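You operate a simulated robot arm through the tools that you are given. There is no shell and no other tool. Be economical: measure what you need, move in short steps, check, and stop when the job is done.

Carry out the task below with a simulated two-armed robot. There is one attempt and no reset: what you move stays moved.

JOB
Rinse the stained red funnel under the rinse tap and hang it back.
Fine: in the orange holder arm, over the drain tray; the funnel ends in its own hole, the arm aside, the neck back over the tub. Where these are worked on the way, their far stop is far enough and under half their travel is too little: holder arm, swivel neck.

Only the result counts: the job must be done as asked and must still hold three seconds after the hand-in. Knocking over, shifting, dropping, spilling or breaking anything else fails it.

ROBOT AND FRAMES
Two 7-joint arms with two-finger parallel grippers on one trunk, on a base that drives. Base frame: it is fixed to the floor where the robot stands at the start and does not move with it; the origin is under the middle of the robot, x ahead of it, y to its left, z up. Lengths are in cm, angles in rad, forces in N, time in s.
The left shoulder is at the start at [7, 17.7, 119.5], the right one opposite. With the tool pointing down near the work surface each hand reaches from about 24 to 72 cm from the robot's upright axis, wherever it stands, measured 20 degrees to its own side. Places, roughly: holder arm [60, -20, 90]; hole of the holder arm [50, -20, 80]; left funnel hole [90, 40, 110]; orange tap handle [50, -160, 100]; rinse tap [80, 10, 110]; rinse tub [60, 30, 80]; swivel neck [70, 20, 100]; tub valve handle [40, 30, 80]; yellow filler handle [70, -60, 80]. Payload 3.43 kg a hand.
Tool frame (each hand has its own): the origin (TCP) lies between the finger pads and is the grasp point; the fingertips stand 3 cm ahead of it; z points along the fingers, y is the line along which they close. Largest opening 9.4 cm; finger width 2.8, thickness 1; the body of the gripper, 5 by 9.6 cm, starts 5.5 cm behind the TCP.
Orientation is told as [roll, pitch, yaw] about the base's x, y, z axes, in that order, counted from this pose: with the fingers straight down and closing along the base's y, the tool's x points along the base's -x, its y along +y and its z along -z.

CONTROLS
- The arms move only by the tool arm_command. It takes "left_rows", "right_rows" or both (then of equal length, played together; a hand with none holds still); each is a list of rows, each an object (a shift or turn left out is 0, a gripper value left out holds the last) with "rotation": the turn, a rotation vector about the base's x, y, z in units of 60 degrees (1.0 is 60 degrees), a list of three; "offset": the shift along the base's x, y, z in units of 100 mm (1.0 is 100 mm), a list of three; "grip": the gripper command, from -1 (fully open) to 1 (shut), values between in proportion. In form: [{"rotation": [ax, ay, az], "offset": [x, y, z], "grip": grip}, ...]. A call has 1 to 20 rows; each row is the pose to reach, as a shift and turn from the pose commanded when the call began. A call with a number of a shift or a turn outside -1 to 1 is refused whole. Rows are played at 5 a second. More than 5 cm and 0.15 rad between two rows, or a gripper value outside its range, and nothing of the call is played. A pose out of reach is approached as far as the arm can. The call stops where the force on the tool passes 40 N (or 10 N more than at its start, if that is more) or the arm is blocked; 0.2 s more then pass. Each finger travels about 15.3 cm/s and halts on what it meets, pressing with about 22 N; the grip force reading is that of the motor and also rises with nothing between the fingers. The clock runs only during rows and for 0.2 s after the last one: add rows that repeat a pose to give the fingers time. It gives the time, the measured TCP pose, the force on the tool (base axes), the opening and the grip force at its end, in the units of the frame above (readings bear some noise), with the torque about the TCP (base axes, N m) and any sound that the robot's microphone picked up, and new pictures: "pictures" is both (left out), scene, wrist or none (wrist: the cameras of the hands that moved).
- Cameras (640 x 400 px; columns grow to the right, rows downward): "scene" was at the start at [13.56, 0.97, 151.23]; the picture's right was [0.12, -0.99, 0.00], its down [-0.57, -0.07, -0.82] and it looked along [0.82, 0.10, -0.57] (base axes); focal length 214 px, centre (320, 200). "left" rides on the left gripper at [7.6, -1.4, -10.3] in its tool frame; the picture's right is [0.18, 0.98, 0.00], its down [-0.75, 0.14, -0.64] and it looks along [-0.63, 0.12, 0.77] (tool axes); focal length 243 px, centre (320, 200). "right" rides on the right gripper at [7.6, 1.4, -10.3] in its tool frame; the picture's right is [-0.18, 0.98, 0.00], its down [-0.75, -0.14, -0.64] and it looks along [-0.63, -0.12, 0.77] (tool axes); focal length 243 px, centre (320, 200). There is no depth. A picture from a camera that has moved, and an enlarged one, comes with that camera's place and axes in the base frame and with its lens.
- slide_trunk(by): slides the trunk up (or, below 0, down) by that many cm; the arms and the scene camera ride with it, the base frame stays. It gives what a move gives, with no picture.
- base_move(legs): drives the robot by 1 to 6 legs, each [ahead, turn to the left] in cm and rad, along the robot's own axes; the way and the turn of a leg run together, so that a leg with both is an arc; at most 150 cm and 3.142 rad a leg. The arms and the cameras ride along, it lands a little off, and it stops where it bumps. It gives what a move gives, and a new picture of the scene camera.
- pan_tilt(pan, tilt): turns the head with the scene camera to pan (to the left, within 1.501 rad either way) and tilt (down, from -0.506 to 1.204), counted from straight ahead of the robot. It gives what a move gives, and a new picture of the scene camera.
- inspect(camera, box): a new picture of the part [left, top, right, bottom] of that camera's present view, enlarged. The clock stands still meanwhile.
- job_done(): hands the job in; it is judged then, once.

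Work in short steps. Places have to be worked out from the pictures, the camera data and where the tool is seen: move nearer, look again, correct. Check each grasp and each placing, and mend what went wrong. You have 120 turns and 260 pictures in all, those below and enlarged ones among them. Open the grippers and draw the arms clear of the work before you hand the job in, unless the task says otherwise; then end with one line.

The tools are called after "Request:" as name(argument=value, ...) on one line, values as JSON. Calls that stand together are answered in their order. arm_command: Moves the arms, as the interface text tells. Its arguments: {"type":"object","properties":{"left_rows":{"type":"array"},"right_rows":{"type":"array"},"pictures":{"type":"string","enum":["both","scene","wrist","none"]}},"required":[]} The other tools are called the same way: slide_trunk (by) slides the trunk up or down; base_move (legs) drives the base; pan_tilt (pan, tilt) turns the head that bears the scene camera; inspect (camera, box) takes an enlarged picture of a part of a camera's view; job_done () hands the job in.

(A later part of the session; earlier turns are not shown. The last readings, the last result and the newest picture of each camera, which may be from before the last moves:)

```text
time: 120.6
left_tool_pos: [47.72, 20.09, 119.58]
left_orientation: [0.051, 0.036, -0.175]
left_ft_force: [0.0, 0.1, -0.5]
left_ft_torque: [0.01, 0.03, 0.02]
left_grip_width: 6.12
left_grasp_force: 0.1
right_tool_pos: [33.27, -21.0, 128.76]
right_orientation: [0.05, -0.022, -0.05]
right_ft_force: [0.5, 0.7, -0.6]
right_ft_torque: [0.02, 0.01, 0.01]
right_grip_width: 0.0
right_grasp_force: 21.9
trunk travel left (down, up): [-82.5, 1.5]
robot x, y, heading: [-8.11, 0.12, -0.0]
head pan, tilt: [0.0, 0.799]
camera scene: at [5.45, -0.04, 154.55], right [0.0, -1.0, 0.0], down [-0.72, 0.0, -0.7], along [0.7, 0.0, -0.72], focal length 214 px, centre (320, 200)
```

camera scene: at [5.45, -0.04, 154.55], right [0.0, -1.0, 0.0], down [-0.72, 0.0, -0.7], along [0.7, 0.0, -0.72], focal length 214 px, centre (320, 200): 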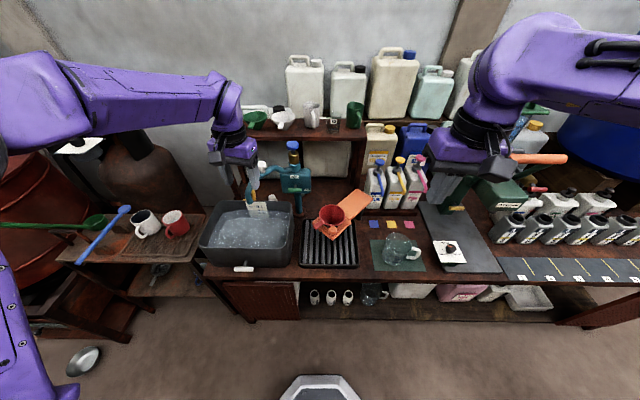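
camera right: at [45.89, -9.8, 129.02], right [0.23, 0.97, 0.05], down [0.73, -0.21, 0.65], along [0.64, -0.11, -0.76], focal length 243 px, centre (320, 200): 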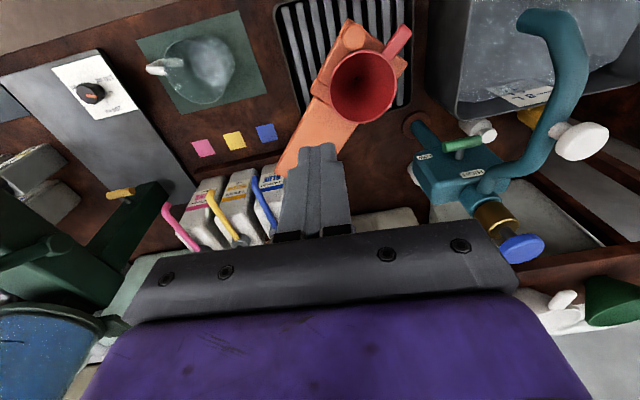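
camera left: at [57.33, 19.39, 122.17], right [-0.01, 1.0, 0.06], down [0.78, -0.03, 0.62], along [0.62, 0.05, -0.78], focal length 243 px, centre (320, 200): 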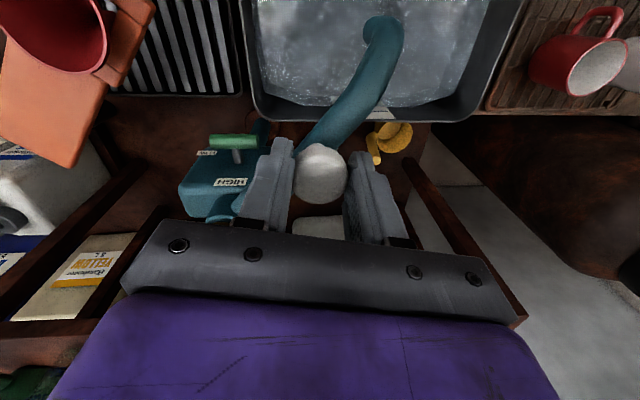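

Now I turn the left hand level again (pitch first), moving it clear.

Request:
arm_command(left_rows=[{"offset": [0.05, 0.1, 0.1], "rotation": [-0.02, -0.13, 0]}, {"offset": [0.1, 0.2, 0.2], "rotation": [-0.045, -0.26, 0]}, {"offset": [0.2, 0.3, 0.2], "rotation": [-0.07, -0.39, 0]}, {"offset": [0.3, 0.4, 0.2], "rotation": [-0.09, -0.52, 0]}, {"offset": [0.4, 0.5, 0.2], "rotation": [-0.11, -0.65, 0]}, {"offset": [0.5, 0.6, 0.2], "rotation": [-0.135, -0.78, 0]}, {"offset": [0.6, 0.7, 0.2], "rotation": [-0.16, -0.91, 0]}, {"offset": [0.7, 0.7, 0.2], "rotation": [-0.17, -0.98, 0]}], pictures="none")

Request:
arm_command(left_rows=[{"offset": [0.1, 0, 0], "rotation": [-0.02, -0.13, 0]}, {"offset": [0.2, 0, 0], "rotation": [-0.045, -0.26, 0]}, {"offset": [0.2, 0, 0], "rotation": [-0.07, -0.39, 0]}, {"offset": [0.2, 0, 0], "rotation": [-0.09, -0.5, 0]}, {"offset": [0.2, 0, 0], "rotation": [-0.09, -0.5, 0]}], pictures="wrist")

```text
time: 122.4
left_tool_pos: [54.91, 29.83, 122.33]
left_orientation: [0.055, -1.004, -0.194]
left_ft_force: [-0.3, -0.3, 0.2]
left_ft_torque: [0.0, 0.0, -0.03]
left_grip_width: 6.09
left_grasp_force: 0.1
left hand out of reach, approached as far as the arm can: row 6, 7, 8
right_tool_pos: [33.09, -20.92, 128.85]
right_orientation: [0.048, -0.023, -0.049]
right_ft_force: [0.2, 0.6, 0.2]
right_ft_torque: [0.04, 0.02, 0.03]
right_grip_width: 0.01
right_grasp_force: 22.1
trunk travel left (down, up): [-82.5, 1.5]
robot x, y, heading: [-8.06, 0.01, -0.0]
head pan, tilt: [0.0, 0.799]
```

```text
time: 123.6
left_tool_pos: [57.21, 32.87, 122.71]
left_orientation: [0.061, -1.333, -0.193]
left_ft_force: [1.2, 0.2, 0.2]
left_ft_torque: [-0.03, 0.0, -0.03]
left_grip_width: 6.1
left_grasp_force: 0.1
left hand out of reach, approached as far as the arm can: row 1, 2, 3, 4, 5
right_tool_pos: [32.94, -20.92, 128.93]
right_orientation: [0.047, -0.022, -0.05]
right_ft_force: [0.0, 0.9, 0.2]
right_ft_torque: [0.0, -0.01, -0.02]
right_grip_width: 0.02
right_grasp_force: 22.5
trunk travel left (down, up): [-82.5, 1.5]
robot x, y, heading: [-8.08, 0.33, 0.006]
head pan, tilt: [0.0, 0.799]
camera left: at [45.43, 33.09, 117.67], right [0.09, 0.98, -0.16], down [-0.42, 0.19, 0.89], along [0.9, -0.01, 0.43], focal length 243 px, centre (320, 200)
```

left: 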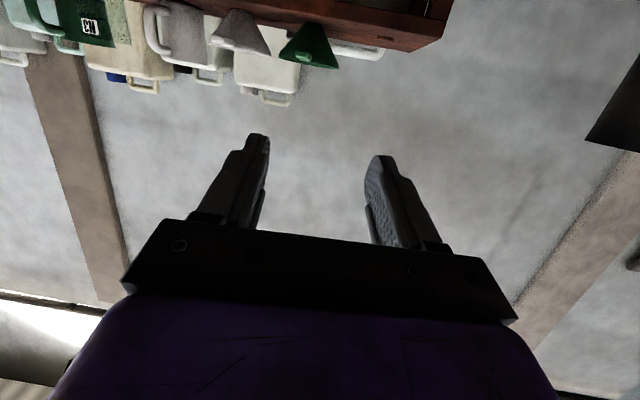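

I yaw the hand by 44° and move it toward the tray at height.

Request:
arm_command(left_rows=[{"offset": [-0.1, -0.1, 0.1], "rotation": [0, 0, -0.1]}, {"offset": [-0.2, -0.25, 0.2], "rotation": [0, 0, -0.2]}, {"offset": [-0.3, -0.4, 0.3], "rotation": [0, 0, -0.3]}, {"offset": [-0.4, -0.55, 0.3], "rotation": [0, 0, -0.4]}, {"offset": [-0.45, -0.7, 0.3], "rotation": [0, 0, -0.5]}, {"offset": [-0.45, -0.85, 0.3], "rotation": [0, 0, -0.6]}, {"offset": [-0.45, -1.0, 0.3], "rotation": [0, 0, -0.7]}, {"offset": [-0.45, -1.0, 0.3], "rotation": [0, 0, -0.75]}], pictures="none")

Request:
arm_command(left_rows=[{"offset": [0, -0.3, 0], "rotation": [-0.07, -0.06, 0]}, {"offset": [0, -0.6, 0], "rotation": [-0.14, -0.11, 0]}, {"offset": [0, -0.9, 0], "rotation": [-0.18, -0.14, 0]}, {"offset": [0, -1.0, 0], "rotation": [-0.18, -0.14, 0]}], pictures="wrist")

```text
time: 125.4
left_tool_pos: [52.83, 22.81, 125.55]
left_orientation: [0.062, -1.332, -0.985]
left_ft_force: [0.2, 0.1, -0.6]
left_ft_torque: [-0.03, 0.0, -0.01]
left_grip_width: 6.13
left_grasp_force: 0.0
right_tool_pos: [32.82, -20.97, 129.07]
right_orientation: [0.05, -0.023, -0.05]
right_ft_force: [0.2, -0.1, 0.1]
right_ft_torque: [0.0, 0.01, 0.0]
right_grip_width: 0.0
right_grasp_force: 22.2
trunk travel left (down, up): [-82.5, 1.5]
robot x, y, heading: [-7.51, 0.17, 0.002]
head pan, tilt: [0.0, 0.799]
```

```text
time: 126.4
left_tool_pos: [52.64, 12.68, 125.52]
left_orientation: [1.57, -1.553, -2.485]
left_ft_force: [-0.2, 0.5, 0.1]
left_ft_torque: [0.0, 0.0, -0.03]
left_grip_width: 6.12
left_grasp_force: 0.0
right_tool_pos: [33.0, -21.1, 128.91]
right_orientation: [0.051, -0.023, -0.05]
right_ft_force: [-0.6, -0.9, -0.4]
right_ft_torque: [0.02, 0.01, -0.02]
right_grip_width: 0.02
right_grasp_force: 22.0
trunk travel left (down, up): [-82.5, 1.5]
robot x, y, heading: [-7.7, 0.06, -0.001]
head pan, tilt: [0.0, 0.799]
camera left: at [45.56, 19.93, 117.96], right [0.78, 0.6, -0.17], down [-0.29, 0.59, 0.76], along [0.55, -0.54, 0.63], focal length 243 px, centre (320, 200)
```

left: 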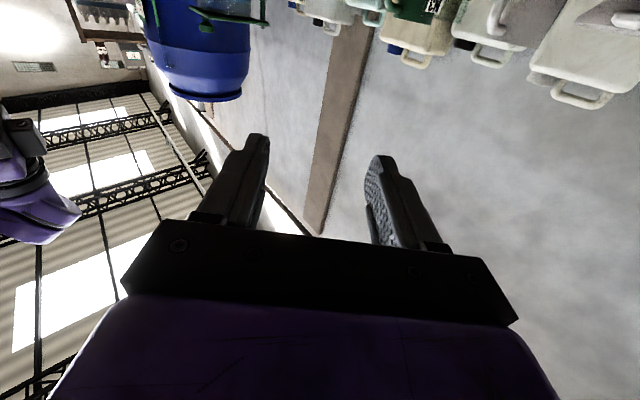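

Level at ψ≈52°. I move above the handle and lower the trunk 20 cm, then look.

Request:
arm_command(left_rows=[{"offset": [0, -0.3, 0]}, {"offset": [0, -0.7, 0]}, {"offset": [0, -1.0, 0]}, {"offset": [0, -1.0, 0]}], pictures="none")

Request:
slide_trunk(by=-24)

Request:
inspect(camera="scene", box=[250, 90, 400, 220])

```text
time: 127.4
left_tool_pos: [52.8, 2.69, 125.61]
left_orientation: [1.565, -1.553, -2.481]
left_ft_force: [0.2, 1.0, -0.6]
left_ft_torque: [0.0, -0.01, -0.01]
left_grip_width: 6.08
left_grasp_force: 0.1
right_tool_pos: [32.95, -20.91, 129.03]
right_orientation: [0.049, -0.022, -0.051]
right_ft_force: [0.3, 0.2, 0.0]
right_ft_torque: [-0.02, 0.01, 0.0]
right_grip_width: 0.01
right_grasp_force: 22.1
trunk travel left (down, up): [-82.5, 1.5]
robot x, y, heading: [-7.99, 0.02, -0.0]
head pan, tilt: [0.0, 0.799]
```

```text
time: 129.9
left_tool_pos: [52.77, 2.73, 101.58]
left_orientation: [1.546, -1.555, -2.461]
left_ft_force: [0.1, 0.6, 0.0]
left_ft_torque: [-0.02, -0.01, 0.0]
left_grip_width: 6.11
left_grasp_force: 0.2
right_tool_pos: [33.04, -21.06, 104.95]
right_orientation: [0.048, -0.022, -0.051]
right_ft_force: [-0.2, -0.6, -0.2]
right_ft_torque: [0.0, 0.0, 0.01]
right_grip_width: 0.02
right_grasp_force: 22.3
trunk travel left (down, up): [-58.5, 25.5]
robot x, y, heading: [-7.74, 0.07, -0.001]
head pan, tilt: [0.0, 0.799]
```

```text
3.08 times, centred on (325, 155) of scene
camera zoom: at [5.03, -0.04, 130.6], right [0.0, -1.0, 0.0], down [-0.72, 0.0, -0.7], along [0.7, 0.0, -0.72], focal length 660 px, centre (305, 338)
```

zoom: 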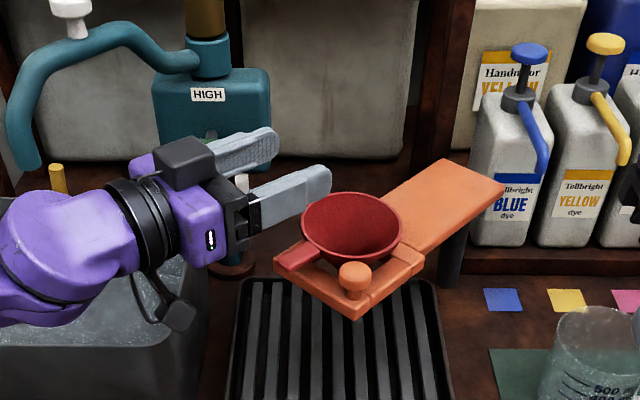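

Handle line is about 1.4 cm toward the robot from the hand; I shift, narrow the fingers to ~4.2 cm, lower to z 96 and check.

Request:
arm_command(left_rows=[{"offset": [-0.06, -0.045, 0], "grip": 0.106}, {"offset": [-0.12, -0.09, -0.2]}, {"offset": [-0.12, -0.09, -0.4]}, {"offset": [-0.12, -0.09, -0.55]}, {"offset": [-0.12, -0.09, -0.55]}], pictures="none")

Request:
inspect(camera="scene", box=[270, 100, 370, 180])

Request:
inspect(camera="left", box=[200, 60, 440, 240])

```text
time: 131.1
left_tool_pos: [51.66, 1.71, 96.18]
left_orientation: [1.54, -1.553, -2.455]
left_ft_force: [-0.5, -0.2, 0.2]
left_ft_torque: [0.0, -0.01, -0.02]
left_grip_width: 4.23
left_grasp_force: 0.1
right_tool_pos: [33.05, -20.92, 105.07]
right_orientation: [0.049, -0.022, -0.05]
right_ft_force: [-0.7, -0.6, -0.7]
right_ft_torque: [0.01, -0.03, -0.03]
right_grip_width: 0.03
right_grasp_force: 22.3
trunk travel left (down, up): [-58.5, 25.5]
robot x, y, heading: [-7.75, -0.3, -0.004]
head pan, tilt: [0.0, 0.799]
```

```text
5.00 times, centred on (320, 140) of scene
camera zoom: at [5.04, -0.04, 130.59], right [0.0, -1.0, 0.0], down [-0.72, 0.0, -0.7], along [0.7, 0.0, -0.72], focal length 1072 px, centre (320, 500)
```

zoom: 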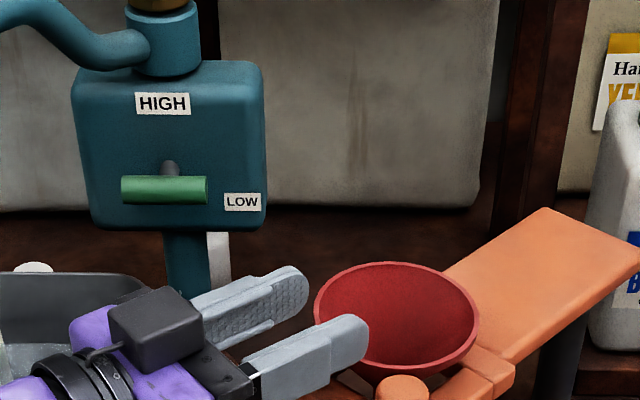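

```text
2.22 times, centred on (320, 150) of left
camera zoom: at [44.34, 9.03, 88.53], right [0.78, 0.6, -0.17], down [-0.29, 0.59, 0.76], along [0.55, -0.54, 0.63], focal length 539 px, centre (320, 311)
```

zoom: 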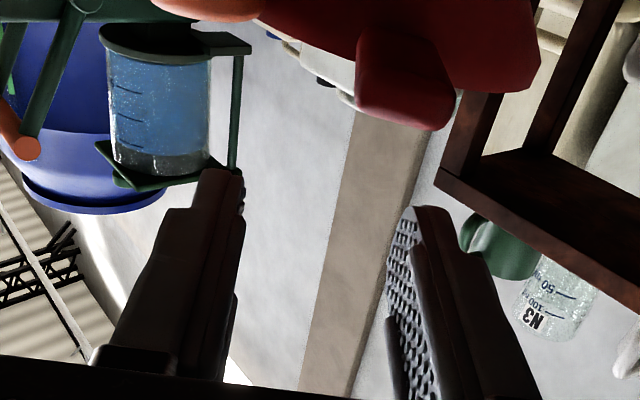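

Both views average to the handle lying ~0.5 cm further from the robot; I shift by that and lower gently to z≈92.7.

Request:
arm_command(left_rows=[{"offset": [0.04, 0.03, 0]}, {"offset": [0.04, 0.03, -0.1]}, {"offset": [0.04, 0.03, -0.2]}, {"offset": [0.04, 0.03, -0.28]}, {"offset": [0.04, 0.03, -0.34]}, {"offset": [0.04, 0.03, -0.34]}], pictures="none")

Request:
inspect(camera="scene", box=[270, 110, 370, 190])

Request:
inspect(camera="left", box=[200, 60, 440, 240])

```text
time: 132.5
left_tool_pos: [52.09, 2.1, 92.78]
left_orientation: [1.543, -1.554, -2.457]
left_ft_force: [-0.1, -0.2, -0.6]
left_ft_torque: [0.03, -0.02, 0.0]
left_grip_width: 4.2
left_grasp_force: 0.1
right_tool_pos: [32.9, -21.0, 105.02]
right_orientation: [0.05, -0.022, -0.051]
right_ft_force: [0.3, 0.6, -0.1]
right_ft_torque: [0.03, -0.01, 0.03]
right_grip_width: 0.01
right_grasp_force: 22.1
trunk travel left (down, up): [-58.5, 25.5]
robot x, y, heading: [-8.16, 0.05, -0.001]
head pan, tilt: [0.0, 0.799]
```

```text
5.00 times, centred on (320, 150) of scene
camera zoom: at [5.04, -0.05, 130.59], right [0.0, -1.0, 0.0], down [-0.72, 0.0, -0.7], along [0.7, 0.0, -0.72], focal length 1072 px, centre (320, 450)
```

zoom: 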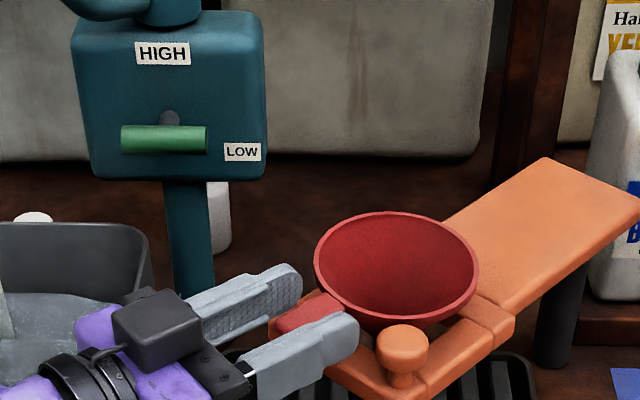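

```text
2.22 times, centred on (320, 150) of left
camera zoom: at [44.76, 9.41, 85.04], right [0.78, 0.6, -0.17], down [-0.29, 0.59, 0.76], along [0.55, -0.54, 0.63], focal length 539 px, centre (320, 311)
```

zoom: 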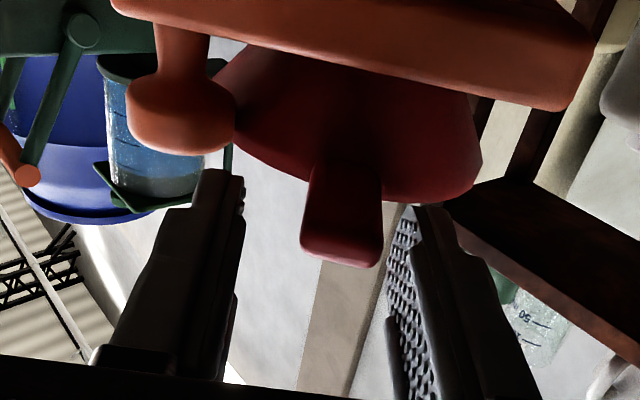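

The handle tip is at ≈[52.6, 1.95, 91.7], between the fingers. I centre, narrow to 3 cm to keep clear of the knob, then advance 1.1 and lower 0.9 cm.

Request:
arm_command(left_rows=[{"offset": [0.024, 0.018, 0]}, {"offset": [0.024, 0.018, 0], "grip": 0.36}, {"offset": [0.024, 0.018, -0.04]}, {"offset": [0.05, -0.015, -0.06]}, {"offset": [0.07, -0.045, -0.08]}, {"offset": [0.091, -0.069, -0.09]}, {"offset": [0.091, -0.069, -0.09]}], pictures="none")

Request:
inspect(camera="scene", box=[270, 110, 370, 190])

Request:
inspect(camera="left", box=[200, 60, 440, 240])

```text
time: 134.1
left_tool_pos: [52.81, 1.56, 91.92]
left_orientation: [1.622, -1.554, -2.539]
left_ft_force: [-3.4, 4.2, 1.3]
left_ft_torque: [-0.04, -0.09, 0.11]
left_grip_width: 3.0
left_grasp_force: 0.4
right_tool_pos: [32.78, -20.89, 104.89]
right_orientation: [0.049, -0.024, -0.05]
right_ft_force: [0.4, -1.4, 0.4]
right_ft_torque: [0.01, 0.0, -0.01]
right_grip_width: 0.01
right_grasp_force: 21.6
trunk travel left (down, up): [-58.5, 25.5]
robot x, y, heading: [-7.97, 0.03, 0.003]
head pan, tilt: [0.0, 0.799]
```

```text
5.00 times, centred on (320, 150) of scene
camera zoom: at [4.94, 0.05, 130.61], right [0.0, -1.0, 0.0], down [-0.72, 0.0, -0.7], along [0.7, 0.0, -0.72], focal length 1072 px, centre (320, 450)
```

zoom: 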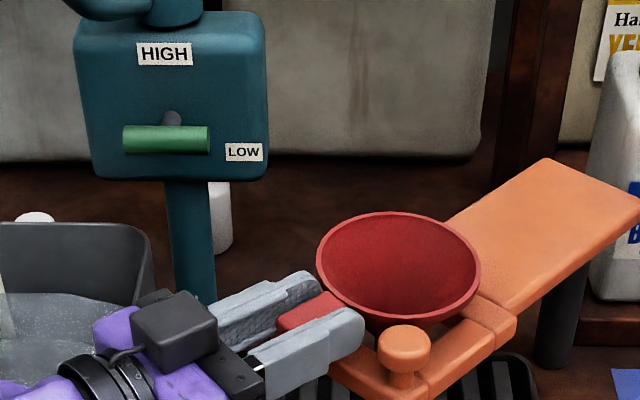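

```text
2.22 times, centred on (320, 150) of left
camera zoom: at [45.61, 8.79, 84.24], right [0.78, 0.6, -0.17], down [-0.29, 0.59, 0.76], along [0.55, -0.54, 0.63], focal length 539 px, centre (320, 311)
```

zoom: 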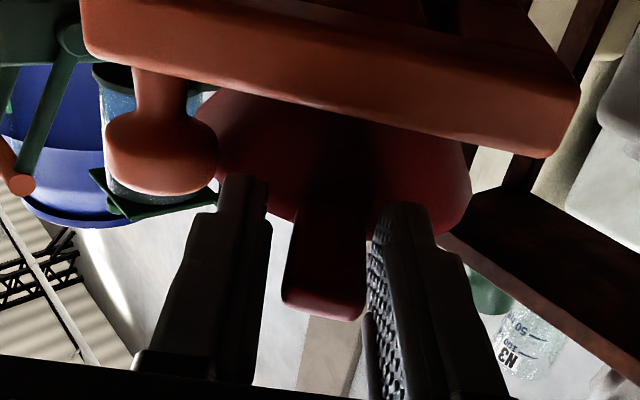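

Fingertips just touch the cone with the handle well inside; I back off 2 mm and close.

Request:
arm_command(left_rows=[{"offset": [-0.012, 0.016, 0]}, {"offset": [-0.012, 0.016, 0], "grip": 0.7}, {"offset": [-0.012, 0.016, 0], "grip": 1}, {"offset": [-0.012, 0.016, 0], "grip": 1}, {"offset": [-0.012, 0.016, 0], "grip": 1}], pictures="none")

Request:
arm_command(left_rows=[{"offset": [0, 0, 0.05]}, {"offset": [0, 0, 0.1]}, {"offset": [0, 0, 0.15]}, {"offset": [0, 0, 0.2]}, {"offset": [0, 0, 0.25]}, {"offset": [0, 0, 0.3]}], pictures="none")

Request:
inspect(camera="scene", box=[270, 100, 370, 180])

```text
time: 135.3
left_tool_pos: [52.72, 1.53, 91.84]
left_orientation: [1.544, -1.553, -2.461]
left_ft_force: [4.7, -1.8, 3.4]
left_ft_torque: [-0.21, -0.16, 0.32]
left_grip_width: 1.94
left_grasp_force: 21.9
right_tool_pos: [33.09, -21.07, 105.01]
right_orientation: [0.05, -0.022, -0.051]
right_ft_force: [0.3, -0.5, -0.3]
right_ft_torque: [0.01, 0.0, 0.05]
right_grip_width: 0.0
right_grasp_force: 21.7
trunk travel left (down, up): [-58.5, 25.5]
robot x, y, heading: [-7.76, 0.33, 0.002]
head pan, tilt: [0.0, 0.799]
```

```text
time: 136.7
left_tool_pos: [52.74, 1.56, 94.87]
left_orientation: [1.536, -1.553, -2.452]
left_ft_force: [-0.9, 0.3, 0.4]
left_ft_torque: [0.03, 0.04, -0.01]
left_grip_width: 1.95
left_grasp_force: 22.1
right_tool_pos: [32.9, -21.05, 104.9]
right_orientation: [0.048, -0.021, -0.051]
right_ft_force: [0.8, 0.2, -0.5]
right_ft_torque: [0.02, 0.01, 0.02]
right_grip_width: 0.0
right_grasp_force: 22.1
trunk travel left (down, up): [-58.5, 25.5]
robot x, y, heading: [-7.67, 0.31, 0.004]
head pan, tilt: [0.0, 0.799]
```

```text
5.00 times, centred on (320, 140) of scene
camera zoom: at [5.04, -0.04, 130.59], right [0.0, -1.0, 0.0], down [-0.72, 0.0, -0.7], along [0.7, 0.0, -0.72], focal length 1072 px, centre (320, 500)
```

zoom: 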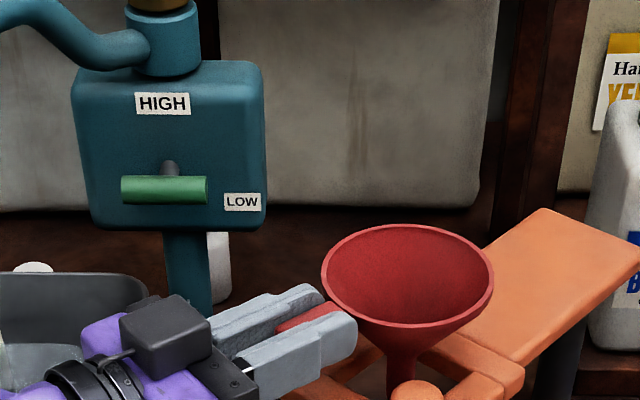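

It comes up well. I raise it clear: 9 cm by arm, then 24 cm by trunk.

Request:
arm_command(left_rows=[{"offset": [0, 0, 0.15]}, {"offset": [0, 0, 0.3]}, {"offset": [0, 0, 0.45]}, {"offset": [0, 0, 0.6]}, {"offset": [0, 0, 0.75]}, {"offset": [0, 0, 0.9]}], pictures="none")

Request:
slide_trunk(by=24)

Request:
inspect(camera="scene", box=[230, 80, 400, 200])

```text
time: 138.1
left_tool_pos: [52.76, 1.53, 103.84]
left_orientation: [1.509, -1.553, -2.425]
left_ft_force: [-0.2, -0.3, -0.9]
left_ft_torque: [0.05, 0.02, -0.02]
left_grip_width: 1.94
left_grasp_force: 21.7
right_tool_pos: [32.89, -20.99, 104.91]
right_orientation: [0.049, -0.022, -0.05]
right_ft_force: [-0.7, 0.0, -0.4]
right_ft_torque: [0.01, 0.03, 0.02]
right_grip_width: 0.0
right_grasp_force: 22.1
trunk travel left (down, up): [-58.5, 25.5]
robot x, y, heading: [-7.96, -0.19, 0.002]
head pan, tilt: [0.0, 0.799]
```

```text
time: 140.6
left_tool_pos: [52.83, 1.54, 127.66]
left_orientation: [1.532, -1.552, -2.447]
left_ft_force: [0.0, 0.0, -0.8]
left_ft_torque: [0.02, 0.01, -0.01]
left_grip_width: 1.92
left_grasp_force: 21.9
right_tool_pos: [33.0, -20.91, 128.84]
right_orientation: [0.048, -0.023, -0.052]
right_ft_force: [0.3, -0.1, 0.0]
right_ft_torque: [-0.01, 0.02, 0.0]
right_grip_width: 0.0
right_grasp_force: 22.1
trunk travel left (down, up): [-82.5, 1.5]
robot x, y, heading: [-7.74, -0.23, 0.003]
head pan, tilt: [0.0, 0.799]
```

```text
3.33 times, centred on (315, 140) of scene
camera zoom: at [5.07, -0.04, 154.59], right [0.0, -1.0, 0.0], down [-0.72, 0.0, -0.7], along [0.7, 0.0, -0.72], focal length 715 px, centre (337, 400)
```

zoom: 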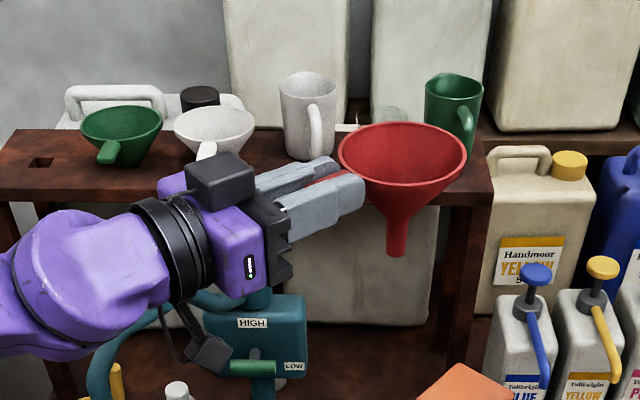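

Upright and secure. I carry it back: first +y, then turning back to face the shelf.

Request:
arm_command(left_rows=[{"offset": [0, 0.35, 0]}, {"offset": [0, 0.7, 0]}, {"offset": [0, 1.0, 0]}], pictures="none")

Request:
arm_command(left_rows=[{"offset": [0, 0.35, 0]}, {"offset": [0.1, 0.7, 0]}, {"offset": [0.2, 1.0, 0]}, {"offset": [0.2, 1.0, 0], "rotation": [0, 0, 0.1]}, {"offset": [0.3, 1.0, 0], "rotation": [0, 0, 0.2]}, {"offset": [0.4, 1.0, 0], "rotation": [0, 0, 0.3]}, {"offset": [0.5, 1.0, 0], "rotation": [0, 0, 0.4]}, {"offset": [0.6, 1.0, 0], "rotation": [0, 0, 0.5]}], pictures="none")

Request:
arm_command(left_rows=[{"offset": [0.1, 0.2, 0], "rotation": [0, 0, 0.1]}, {"offset": [0.3, 0.4, 0], "rotation": [0, 0, 0.2]}, {"offset": [0.5, 0.6, 0], "rotation": [0, 0, 0.3]}, {"offset": [0.7, 0.8, 0], "rotation": [0, 0, 0.37]}, {"offset": [0.9, 1.0, 0], "rotation": [0, 0, 0.37]}, {"offset": [0.9, 1.0, 0], "rotation": [0, 0, 0.37]}])

```text
time: 141.4
left_tool_pos: [52.75, 11.49, 127.72]
left_orientation: [1.562, -1.552, -2.48]
left_ft_force: [0.0, -0.4, -1.1]
left_ft_torque: [0.05, 0.02, 0.02]
left_grip_width: 1.92
left_grasp_force: 22.0
right_tool_pos: [32.95, -20.83, 128.85]
right_orientation: [0.049, -0.023, -0.052]
right_ft_force: [-0.2, 0.0, 0.0]
right_ft_torque: [0.04, 0.01, 0.0]
right_grip_width: 0.0
right_grasp_force: 22.0
trunk travel left (down, up): [-82.5, 1.5]
robot x, y, heading: [-7.6, 0.15, 0.004]
head pan, tilt: [0.0, 0.799]
```

```text
time: 143.2
left_tool_pos: [58.98, 21.42, 127.8]
left_orientation: [1.517, -1.554, -1.909]
left_ft_force: [0.1, -0.9, -0.4]
left_ft_torque: [0.0, 0.01, -0.02]
left_grip_width: 1.93
left_grasp_force: 21.7
right_tool_pos: [33.11, -21.01, 128.81]
right_orientation: [0.049, -0.023, -0.049]
right_ft_force: [0.1, -0.4, -0.8]
right_ft_torque: [0.0, 0.0, 0.02]
right_grip_width: 0.0
right_grasp_force: 21.7
trunk travel left (down, up): [-82.5, 1.5]
robot x, y, heading: [-7.89, 0.01, 0.004]
head pan, tilt: [0.0, 0.799]
```

```text
time: 144.6
left_tool_pos: [65.42, 36.01, 135.47]
left_orientation: [1.608, -1.551, -1.659]
left_ft_force: [-0.1, 0.8, -0.6]
left_ft_torque: [-0.02, 0.06, -0.03]
left_grip_width: 1.92
left_grasp_force: 22.5
left hand out of reach, approached as far as the arm can: row 2, 3, 4, 5, 6
right_tool_pos: [32.95, -20.73, 128.98]
right_orientation: [0.047, -0.023, -0.051]
right_ft_force: [0.2, 0.2, -0.6]
right_ft_torque: [0.02, -0.01, 0.04]
right_grip_width: 0.03
right_grasp_force: 22.4
trunk travel left (down, up): [-82.5, 1.5]
robot x, y, heading: [-7.76, 0.06, 0.003]
head pan, tilt: [0.0, 0.799]
camera scene: at [5.1, 0.16, 154.59], right [0.0, -1.0, 0.0], down [-0.72, 0.0, -0.7], along [0.7, 0.0, -0.72], focal length 214 px, centre (320, 200)
camera left: at [55.2, 35.19, 127.73], right [0.05, 0.98, -0.16], down [-0.64, 0.16, 0.76], along [0.77, 0.07, 0.63], focal length 243 px, centre (320, 200)
```

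scene: 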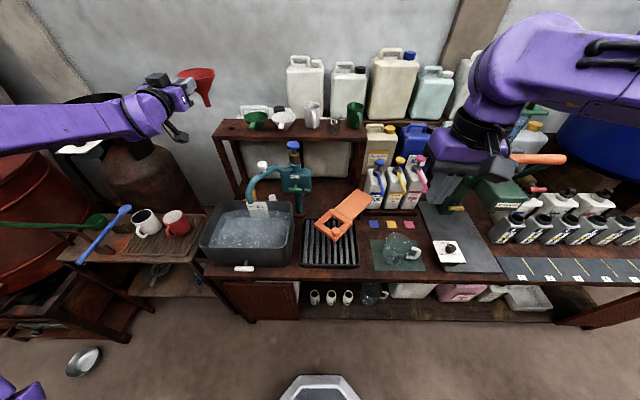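
left: 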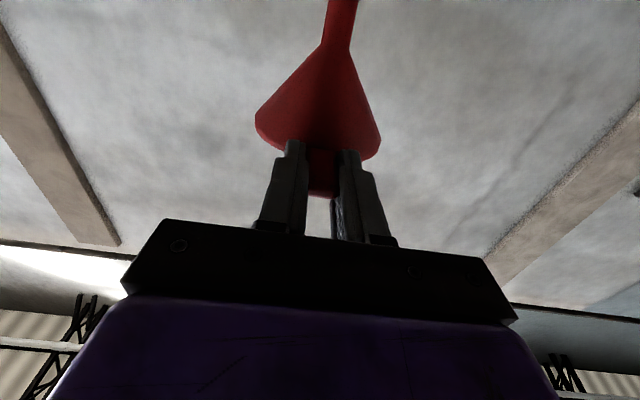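

Facing the shelf, level. I drive 15 cm ahead and lower the trunk 9 cm.

Request:
base_move(legs=[[15, 0]])

Request:
slide_trunk(by=-9)

Request:
inspect(camera="scene", box=[130, 40, 270, 140])

```text
time: 145.9
left_tool_pos: [80.0, 35.55, 135.73]
left_orientation: [1.726, -1.548, -1.782]
left_ft_force: [-0.1, -0.2, -0.9]
left_ft_torque: [-0.01, 0.04, -0.03]
left_grip_width: 1.92
left_grasp_force: 22.0
right_tool_pos: [47.38, -21.12, 129.12]
right_orientation: [0.05, -0.026, -0.055]
right_ft_force: [-0.5, 0.4, 0.7]
right_ft_torque: [0.01, 0.02, 0.01]
right_grip_width: 0.0
right_grasp_force: 22.4
trunk travel left (down, up): [-82.5, 1.5]
robot x, y, heading: [6.79, -0.23, -0.005]
head pan, tilt: [0.0, 0.799]
camera scene: at [19.5, -0.08, 154.62], right [0.0, -1.0, 0.0], down [-0.72, 0.0, -0.7], along [0.7, 0.0, -0.72], focal length 214 px, centre (320, 200)
```

scene: 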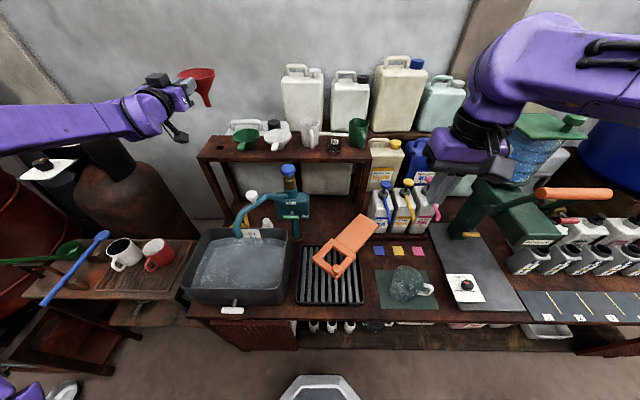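

```text
time: 147.2
left_tool_pos: [80.41, 35.48, 126.5]
left_orientation: [1.629, -1.551, -1.685]
left_ft_force: [-0.4, -0.2, -1.1]
left_ft_torque: [0.0, 0.08, 0.02]
left_grip_width: 1.93
left_grasp_force: 21.8
right_tool_pos: [47.6, -21.07, 120.03]
right_orientation: [0.05, -0.022, -0.055]
right_ft_force: [0.3, -0.8, -0.7]
right_ft_torque: [0.0, -0.03, -0.02]
right_grip_width: 0.0
right_grasp_force: 21.6
trunk travel left (down, up): [-73.5, 10.5]
robot x, y, heading: [6.99, 0.07, 0.001]
head pan, tilt: [0.0, 0.799]
```

```text
4.00 times, centred on (200, 90) of scene
camera zoom: at [19.82, -0.09, 145.59], right [0.0, -1.0, 0.0], down [-0.72, 0.0, -0.7], along [0.7, 0.0, -0.72], focal length 858 px, centre (800, 640)
```

zoom: 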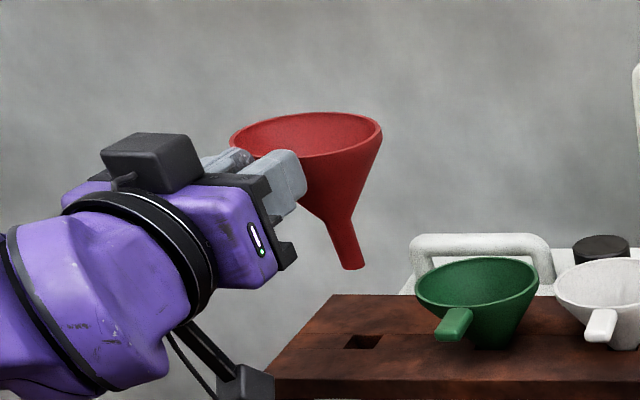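

Stem tip ≈ [88.0, 35.2, 117.6]; hole ≈ [91.4, 38.4, 109.5]. I shift by [3.4, 3.1] and lower by 5 cm, then compare.

Request:
arm_command(left_rows=[{"offset": [0, 0.15, 0]}, {"offset": [0.1, 0.31, 0]}, {"offset": [0.25, 0.31, 0]}, {"offset": [0.34, 0.31, -0.1]}, {"offset": [0.34, 0.31, -0.3]}, {"offset": [0.34, 0.31, -0.4]}, {"offset": [0.34, 0.31, -0.4]}], pictures="none")

Request:
inspect(camera="scene", box=[140, 50, 260, 140])

Request:
inspect(camera="left", box=[240, 0, 420, 150])

```text
time: 148.8
left_tool_pos: [83.63, 38.55, 122.49]
left_orientation: [1.631, -1.549, -1.687]
left_ft_force: [0.3, 1.1, -0.4]
left_ft_torque: [0.0, 0.05, -0.02]
left_grip_width: 1.93
left_grasp_force: 22.0
right_tool_pos: [47.57, -21.09, 119.88]
right_orientation: [0.05, -0.023, -0.054]
right_ft_force: [0.4, 0.8, -0.1]
right_ft_torque: [0.01, 0.0, 0.01]
right_grip_width: 0.0
right_grasp_force: 21.8
trunk travel left (down, up): [-73.5, 10.5]
robot x, y, heading: [6.82, 0.25, 0.004]
head pan, tilt: [0.0, 0.799]
```

```text
4.44 times, centred on (200, 95) of scene
camera zoom: at [19.81, -0.1, 145.59], right [0.0, -1.0, 0.0], down [-0.72, 0.0, -0.7], along [0.7, 0.0, -0.72], focal length 953 px, centre (853, 667)
```

zoom: 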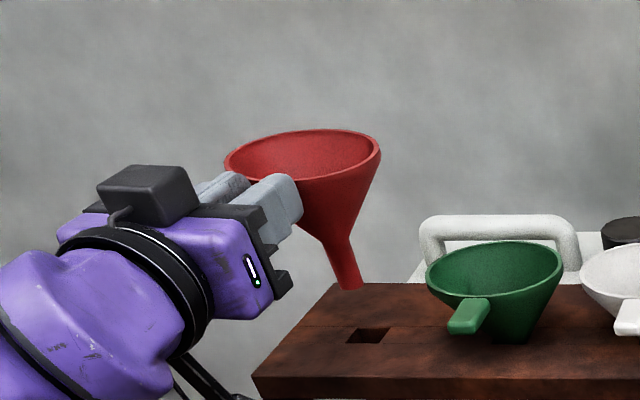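

```text
2.67 times, centred on (330, 75) of left
camera zoom: at [73.4, 37.9, 114.79], right [0.06, 0.98, -0.16], down [-0.63, 0.16, 0.76], along [0.77, 0.06, 0.63], focal length 647 px, centre (293, 533)
```

zoom: 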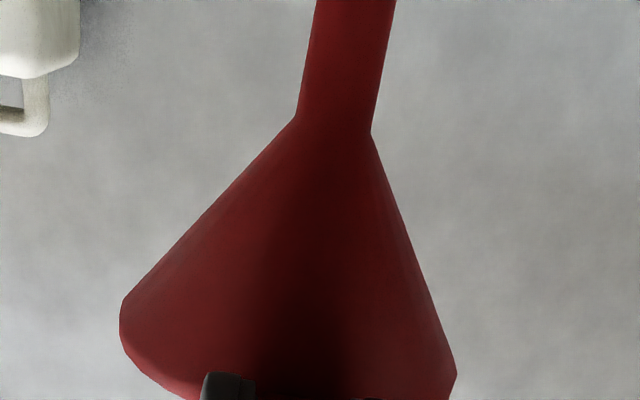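

The stem is nearly over the hole; I shift +0.2 in y, lower 3 cm and compare again.

Request:
arm_command(left_rows=[{"offset": [0, 0.02, -0.1]}, {"offset": [0, 0.02, -0.2]}, {"offset": [0, 0.02, -0.3]}, {"offset": [0, 0.02, -0.3]}], pictures="none")

Request:
inspect(camera="scene", box=[150, 60, 240, 130])

```text
time: 149.8
left_tool_pos: [83.62, 38.88, 119.46]
left_orientation: [1.621, -1.55, -1.677]
left_ft_force: [-1.2, -0.4, -1.6]
left_ft_torque: [0.02, 0.05, -0.03]
left_grip_width: 1.94
left_grasp_force: 22.0
right_tool_pos: [47.68, -21.1, 119.98]
right_orientation: [0.049, -0.022, -0.053]
right_ft_force: [0.6, -0.3, -0.7]
right_ft_torque: [0.01, 0.04, 0.02]
right_grip_width: 0.0
right_grasp_force: 22.0
trunk travel left (down, up): [-73.5, 10.5]
robot x, y, heading: [6.66, -0.13, -0.004]
head pan, tilt: [0.0, 0.799]
```

```text
5.71 times, centred on (195, 95) of scene
camera zoom: at [19.82, -0.09, 145.59], right [0.0, -1.0, 0.0], down [-0.72, 0.0, -0.7], along [0.7, 0.0, -0.72], focal length 1226 px, centre (1034, 800)
```

zoom: 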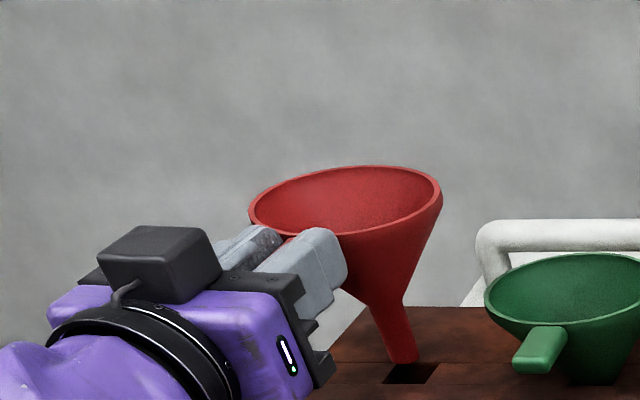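

Tip is just above the hole, slightly to the +y side; I shift by [-0.2, -0.3] and lower 2.5 cm carefully.

Request:
arm_command(left_rows=[{"offset": [-0.02, -0.035, 0]}, {"offset": [-0.02, -0.035, -0.08]}, {"offset": [-0.02, -0.035, -0.16]}, {"offset": [-0.02, -0.035, -0.25]}, {"offset": [-0.02, -0.035, -0.25]}], pictures="none")

Request:
inspect(camera="scene", box=[150, 60, 240, 130])

```text
time: 151.0
left_tool_pos: [83.28, 38.48, 117.19]
left_orientation: [1.748, -1.548, -1.803]
left_ft_force: [-2.2, 1.2, 8.7]
left_ft_torque: [-0.03, -0.65, 0.05]
left_grip_width: 1.95
left_grasp_force: 22.3
right_tool_pos: [47.36, -21.23, 119.88]
right_orientation: [0.052, -0.026, -0.054]
right_ft_force: [-0.4, 0.6, 0.0]
right_ft_torque: [-0.04, -0.04, 0.0]
right_grip_width: 0.0
right_grasp_force: 21.7
trunk travel left (down, up): [-73.5, 10.5]
robot x, y, heading: [7.09, -0.16, -0.002]
head pan, tilt: [0.0, 0.799]
```

```text
5.71 times, centred on (195, 95) of scene
camera zoom: at [19.51, -0.18, 145.62], right [0.0, -1.0, 0.0], down [-0.72, 0.0, -0.7], along [0.7, 0.0, -0.72], focal length 1226 px, centre (1034, 800)
```

zoom: 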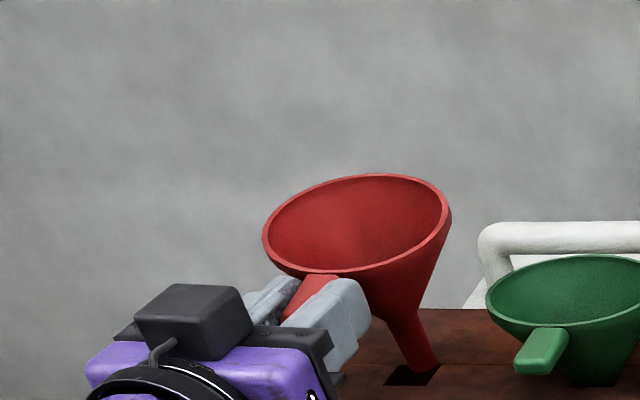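

The stem tip landed behind the hole and the funnel tipped in the grip. I raise 3.5 cm, pitch the hand down 0.2 rad to right it, and look.

Request:
arm_command(left_rows=[{"offset": [0, 0, 0.15]}, {"offset": [0, 0, 0.3]}, {"offset": [0, 0, 0.42], "rotation": [0, 0.1, 0]}, {"offset": [0, 0, 0.5], "rotation": [0, 0.2, 0]}, {"offset": [0, 0, 0.5], "rotation": [0, 0.2, 0]}], pictures="none")

Request:
inspect(camera="scene", box=[150, 50, 250, 130])

Request:
inspect(camera="left", box=[200, 0, 440, 200])

```text
time: 152.2
left_tool_pos: [83.5, 38.52, 121.96]
left_orientation: [0.038, -1.362, -0.093]
left_ft_force: [-0.3, 0.4, 0.3]
left_ft_torque: [-0.01, 0.03, -0.03]
left_grip_width: 1.93
left_grasp_force: 22.2
right_tool_pos: [47.8, -21.07, 119.83]
right_orientation: [0.047, -0.022, -0.054]
right_ft_force: [0.5, 0.0, 0.0]
right_ft_torque: [-0.05, -0.02, 0.0]
right_grip_width: 0.0
right_grasp_force: 21.5
trunk travel left (down, up): [-73.5, 10.5]
robot x, y, heading: [6.72, -0.07, -0.003]
head pan, tilt: [0.0, 0.799]
```

```text
5.00 times, centred on (200, 90) of scene
camera zoom: at [19.83, 0.01, 145.59], right [0.0, -1.0, 0.0], down [-0.72, 0.0, -0.7], along [0.7, 0.0, -0.72], focal length 1072 px, centre (920, 750)
```

zoom: 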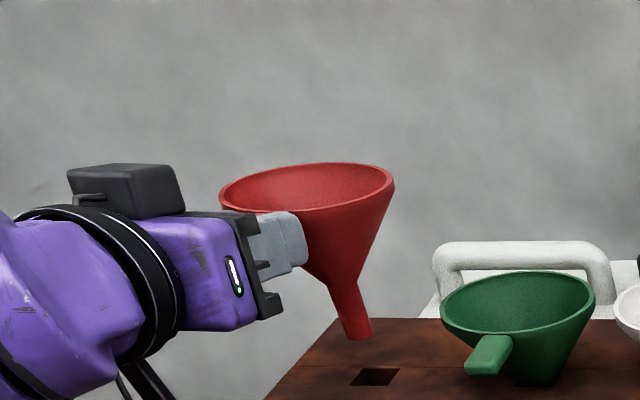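

```text
2.00 times, centred on (320, 100) of left
camera zoom: at [71.79, 37.76, 116.62], right [0.02, 0.98, -0.17], down [-0.46, 0.16, 0.87], along [0.89, 0.06, 0.46], focal length 485 px, centre (320, 400)
```

zoom: 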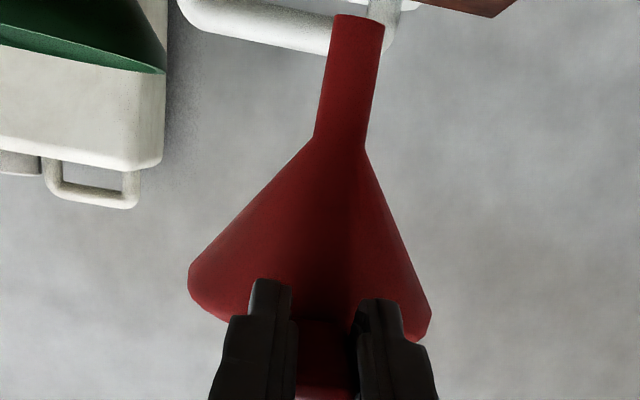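

Stem tip ≈ [91.05, 38.1, 113.05], hole ≈ [91.7, 38.6]. I shift [0.5, 0.4], lower 2.8 cm to just above the shelf, and compare.

Request:
arm_command(left_rows=[{"offset": [0.05, 0.04, 0]}, {"offset": [0.05, 0.04, -0.14]}, {"offset": [0.05, 0.04, -0.28]}, {"offset": [0.05, 0.04, -0.28]}], pictures="none")

Request:
inspect(camera="scene", box=[175, 80, 225, 130])

Request:
inspect(camera="left", box=[240, 0, 440, 150])

```text
time: 153.2
left_tool_pos: [83.97, 38.84, 119.3]
left_orientation: [0.042, -1.363, -0.102]
left_ft_force: [-0.2, -0.7, 0.0]
left_ft_torque: [-0.01, 0.02, 0.0]
left_grip_width: 1.96
left_grasp_force: 22.1
right_tool_pos: [47.78, -21.14, 119.9]
right_orientation: [0.05, -0.023, -0.054]
right_ft_force: [0.4, 0.2, 0.5]
right_ft_torque: [0.01, 0.01, -0.01]
right_grip_width: 0.0
right_grasp_force: 22.6
trunk travel left (down, up): [-73.5, 10.5]
robot x, y, heading: [6.92, 0.23, -0.007]
head pan, tilt: [0.0, 0.799]
```

```text
8.00 times, centred on (200, 105) of scene
camera zoom: at [19.82, -0.1, 145.59], right [0.0, -1.0, 0.0], down [-0.72, 0.0, -0.7], along [0.7, 0.0, -0.72], focal length 1716 px, centre (1280, 960)
```

zoom: 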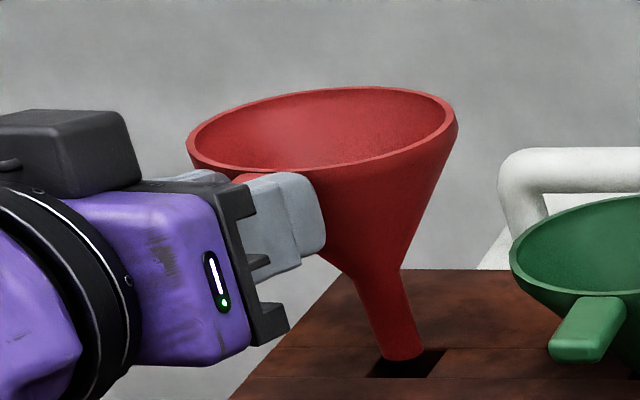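

```text
2.67 times, centred on (340, 75) of left
camera zoom: at [72.3, 38.06, 113.88], right [0.02, 0.98, -0.17], down [-0.46, 0.16, 0.87], along [0.89, 0.06, 0.46], focal length 647 px, centre (267, 533)
```

zoom: 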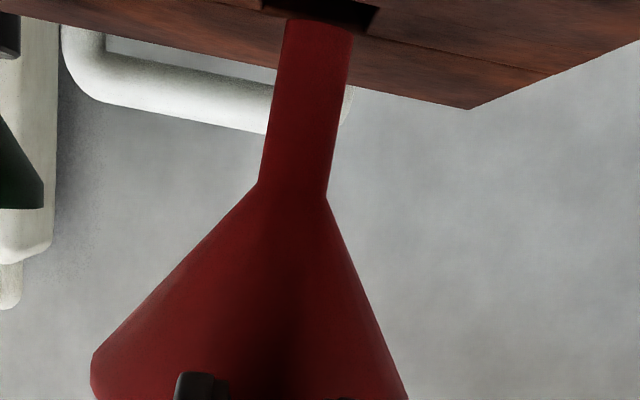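

Both views now show the stem tip right over the hole. I lower 1.6 cm and check the force.

Request:
arm_command(left_rows=[{"offset": [0, 0, -0.06]}, {"offset": [0, 0, -0.11]}, {"offset": [0, 0, -0.16]}, {"offset": [0, 0, -0.16]}], pictures="none")

Request:
inspect(camera="scene", box=[175, 80, 225, 130])

```text
time: 154.2
left_tool_pos: [83.82, 38.79, 117.94]
left_orientation: [0.045, -1.365, -0.103]
left_ft_force: [-3.3, 0.7, 9.3]
left_ft_torque: [-0.05, -0.62, 0.06]
left_grip_width: 1.96
left_grasp_force: 22.2
right_tool_pos: [47.42, -21.27, 120.08]
right_orientation: [0.05, -0.027, -0.053]
right_ft_force: [-0.1, -0.2, 0.2]
right_ft_torque: [0.01, 0.02, 0.02]
right_grip_width: 0.01
right_grasp_force: 22.5
trunk travel left (down, up): [-73.5, 10.5]
robot x, y, heading: [7.23, -0.2, -0.002]
head pan, tilt: [0.0, 0.799]
```

```text
8.00 times, centred on (200, 105) of scene
camera zoom: at [19.51, -0.18, 145.62], right [0.0, -1.0, 0.0], down [-0.72, 0.0, -0.7], along [0.7, 0.0, -0.72], focal length 1716 px, centre (1280, 960)
```

zoom: 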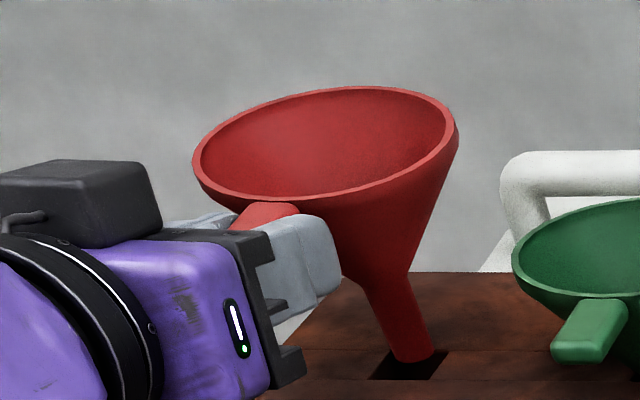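

The tip caught the hole's back/+y edge. I raise, right the tilt, shift [-0.55, -0.25], and look again.

Request:
arm_command(left_rows=[{"offset": [0, 0, 0.1]}, {"offset": [-0.055, -0.025, 0.2], "rotation": [0, 0.06, 0]}, {"offset": [-0.055, -0.025, 0.24], "rotation": [0, 0.12, 0]}, {"offset": [-0.055, -0.025, 0.24], "rotation": [0, 0.12, 0]}], pictures="none")

Request:
inspect(camera="scene", box=[175, 80, 225, 130])

Request:
inspect(camera="left", box=[240, 0, 440, 150])

```text
time: 155.2
left_tool_pos: [83.53, 38.82, 119.74]
left_orientation: [0.001, -1.236, -0.061]
left_ft_force: [0.4, 0.1, -0.3]
left_ft_torque: [-0.01, 0.01, -0.05]
left_grip_width: 1.92
left_grasp_force: 22.4
right_tool_pos: [47.67, -21.09, 119.87]
right_orientation: [0.048, -0.023, -0.055]
right_ft_force: [0.6, -0.9, 0.5]
right_ft_torque: [-0.02, 0.04, 0.01]
right_grip_width: 0.01
right_grasp_force: 21.4
trunk travel left (down, up): [-73.5, 10.5]
robot x, y, heading: [6.5, -0.12, -0.001]
head pan, tilt: [0.0, 0.799]
```

```text
8.00 times, centred on (200, 105) of scene
camera zoom: at [19.9, -0.01, 145.58], right [0.0, -1.0, 0.0], down [-0.72, 0.0, -0.7], along [0.7, 0.0, -0.72], focal length 1716 px, centre (1280, 960)
```

zoom: 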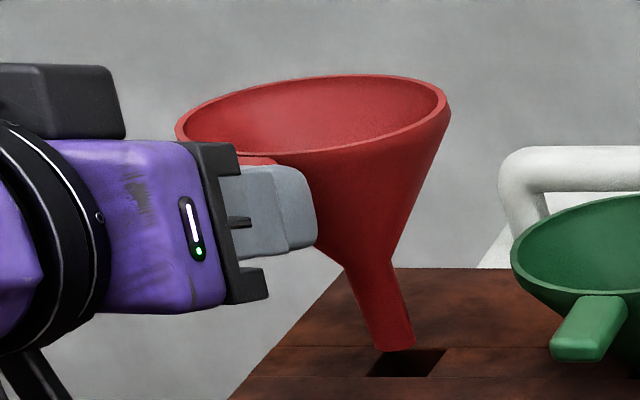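

```text
2.67 times, centred on (340, 75) of left
camera zoom: at [71.27, 38.02, 116.01], right [0.0, 0.98, -0.17], down [-0.35, 0.16, 0.92], along [0.94, 0.06, 0.34], focal length 647 px, centre (267, 533)
```

zoom: 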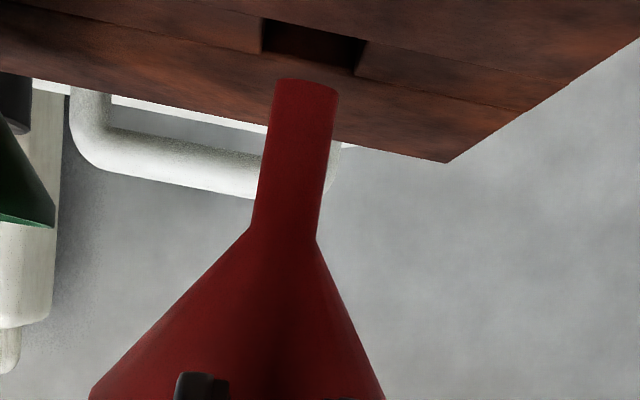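

Triangulated: tip [90.6, 38.1, 111.05], hole [90.4, 38.0, 110.25]. I shift -0.2 in x and lower 1.8 cm.

Request:
arm_command(left_rows=[{"offset": [-0.02, -0.01, 0]}, {"offset": [-0.02, -0.01, -0.06]}, {"offset": [-0.02, -0.01, -0.12]}, {"offset": [-0.02, -0.01, -0.18]}, {"offset": [-0.02, -0.01, -0.18]}], pictures="none")

Request:
inspect(camera="scene", box=[175, 80, 225, 130])

Request:
inspect(camera="left", box=[240, 0, 440, 150])

```text
time: 156.4
left_tool_pos: [83.22, 38.59, 118.14]
left_orientation: [0.002, -1.238, -0.063]
left_ft_force: [-0.6, 0.4, -1.2]
left_ft_torque: [0.0, 0.03, 0.01]
left_grip_width: 1.92
left_grasp_force: 21.6
right_tool_pos: [47.7, -21.14, 119.91]
right_orientation: [0.049, -0.022, -0.055]
right_ft_force: [-0.2, 0.0, -0.1]
right_ft_torque: [-0.02, -0.02, -0.02]
right_grip_width: 0.01
right_grasp_force: 21.9
trunk travel left (down, up): [-73.5, 10.5]
robot x, y, heading: [6.98, -0.1, 0.001]
head pan, tilt: [0.0, 0.799]
```

```text
8.00 times, centred on (200, 105) of scene
camera zoom: at [19.83, -0.08, 145.59], right [0.0, -1.0, 0.0], down [-0.72, 0.0, -0.7], along [0.7, 0.0, -0.72], focal length 1716 px, centre (1280, 960)
```

zoom: 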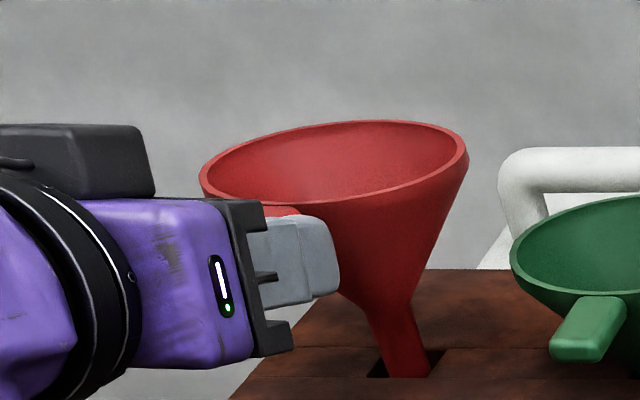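

```text
2.67 times, centred on (340, 75) of left
camera zoom: at [71.06, 37.76, 114.28], right [0.0, 0.98, -0.17], down [-0.35, 0.16, 0.92], along [0.94, 0.06, 0.35], focal length 647 px, centre (267, 533)
```

zoom: 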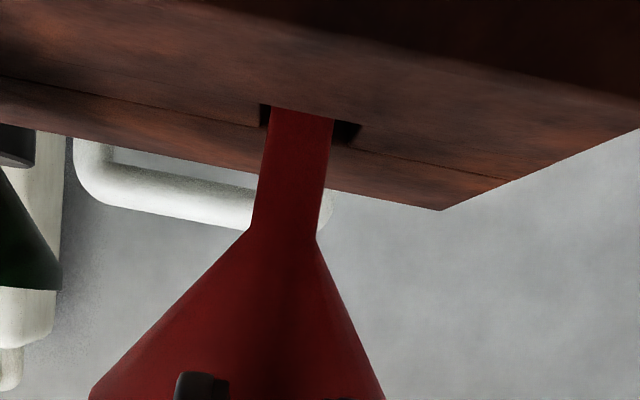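

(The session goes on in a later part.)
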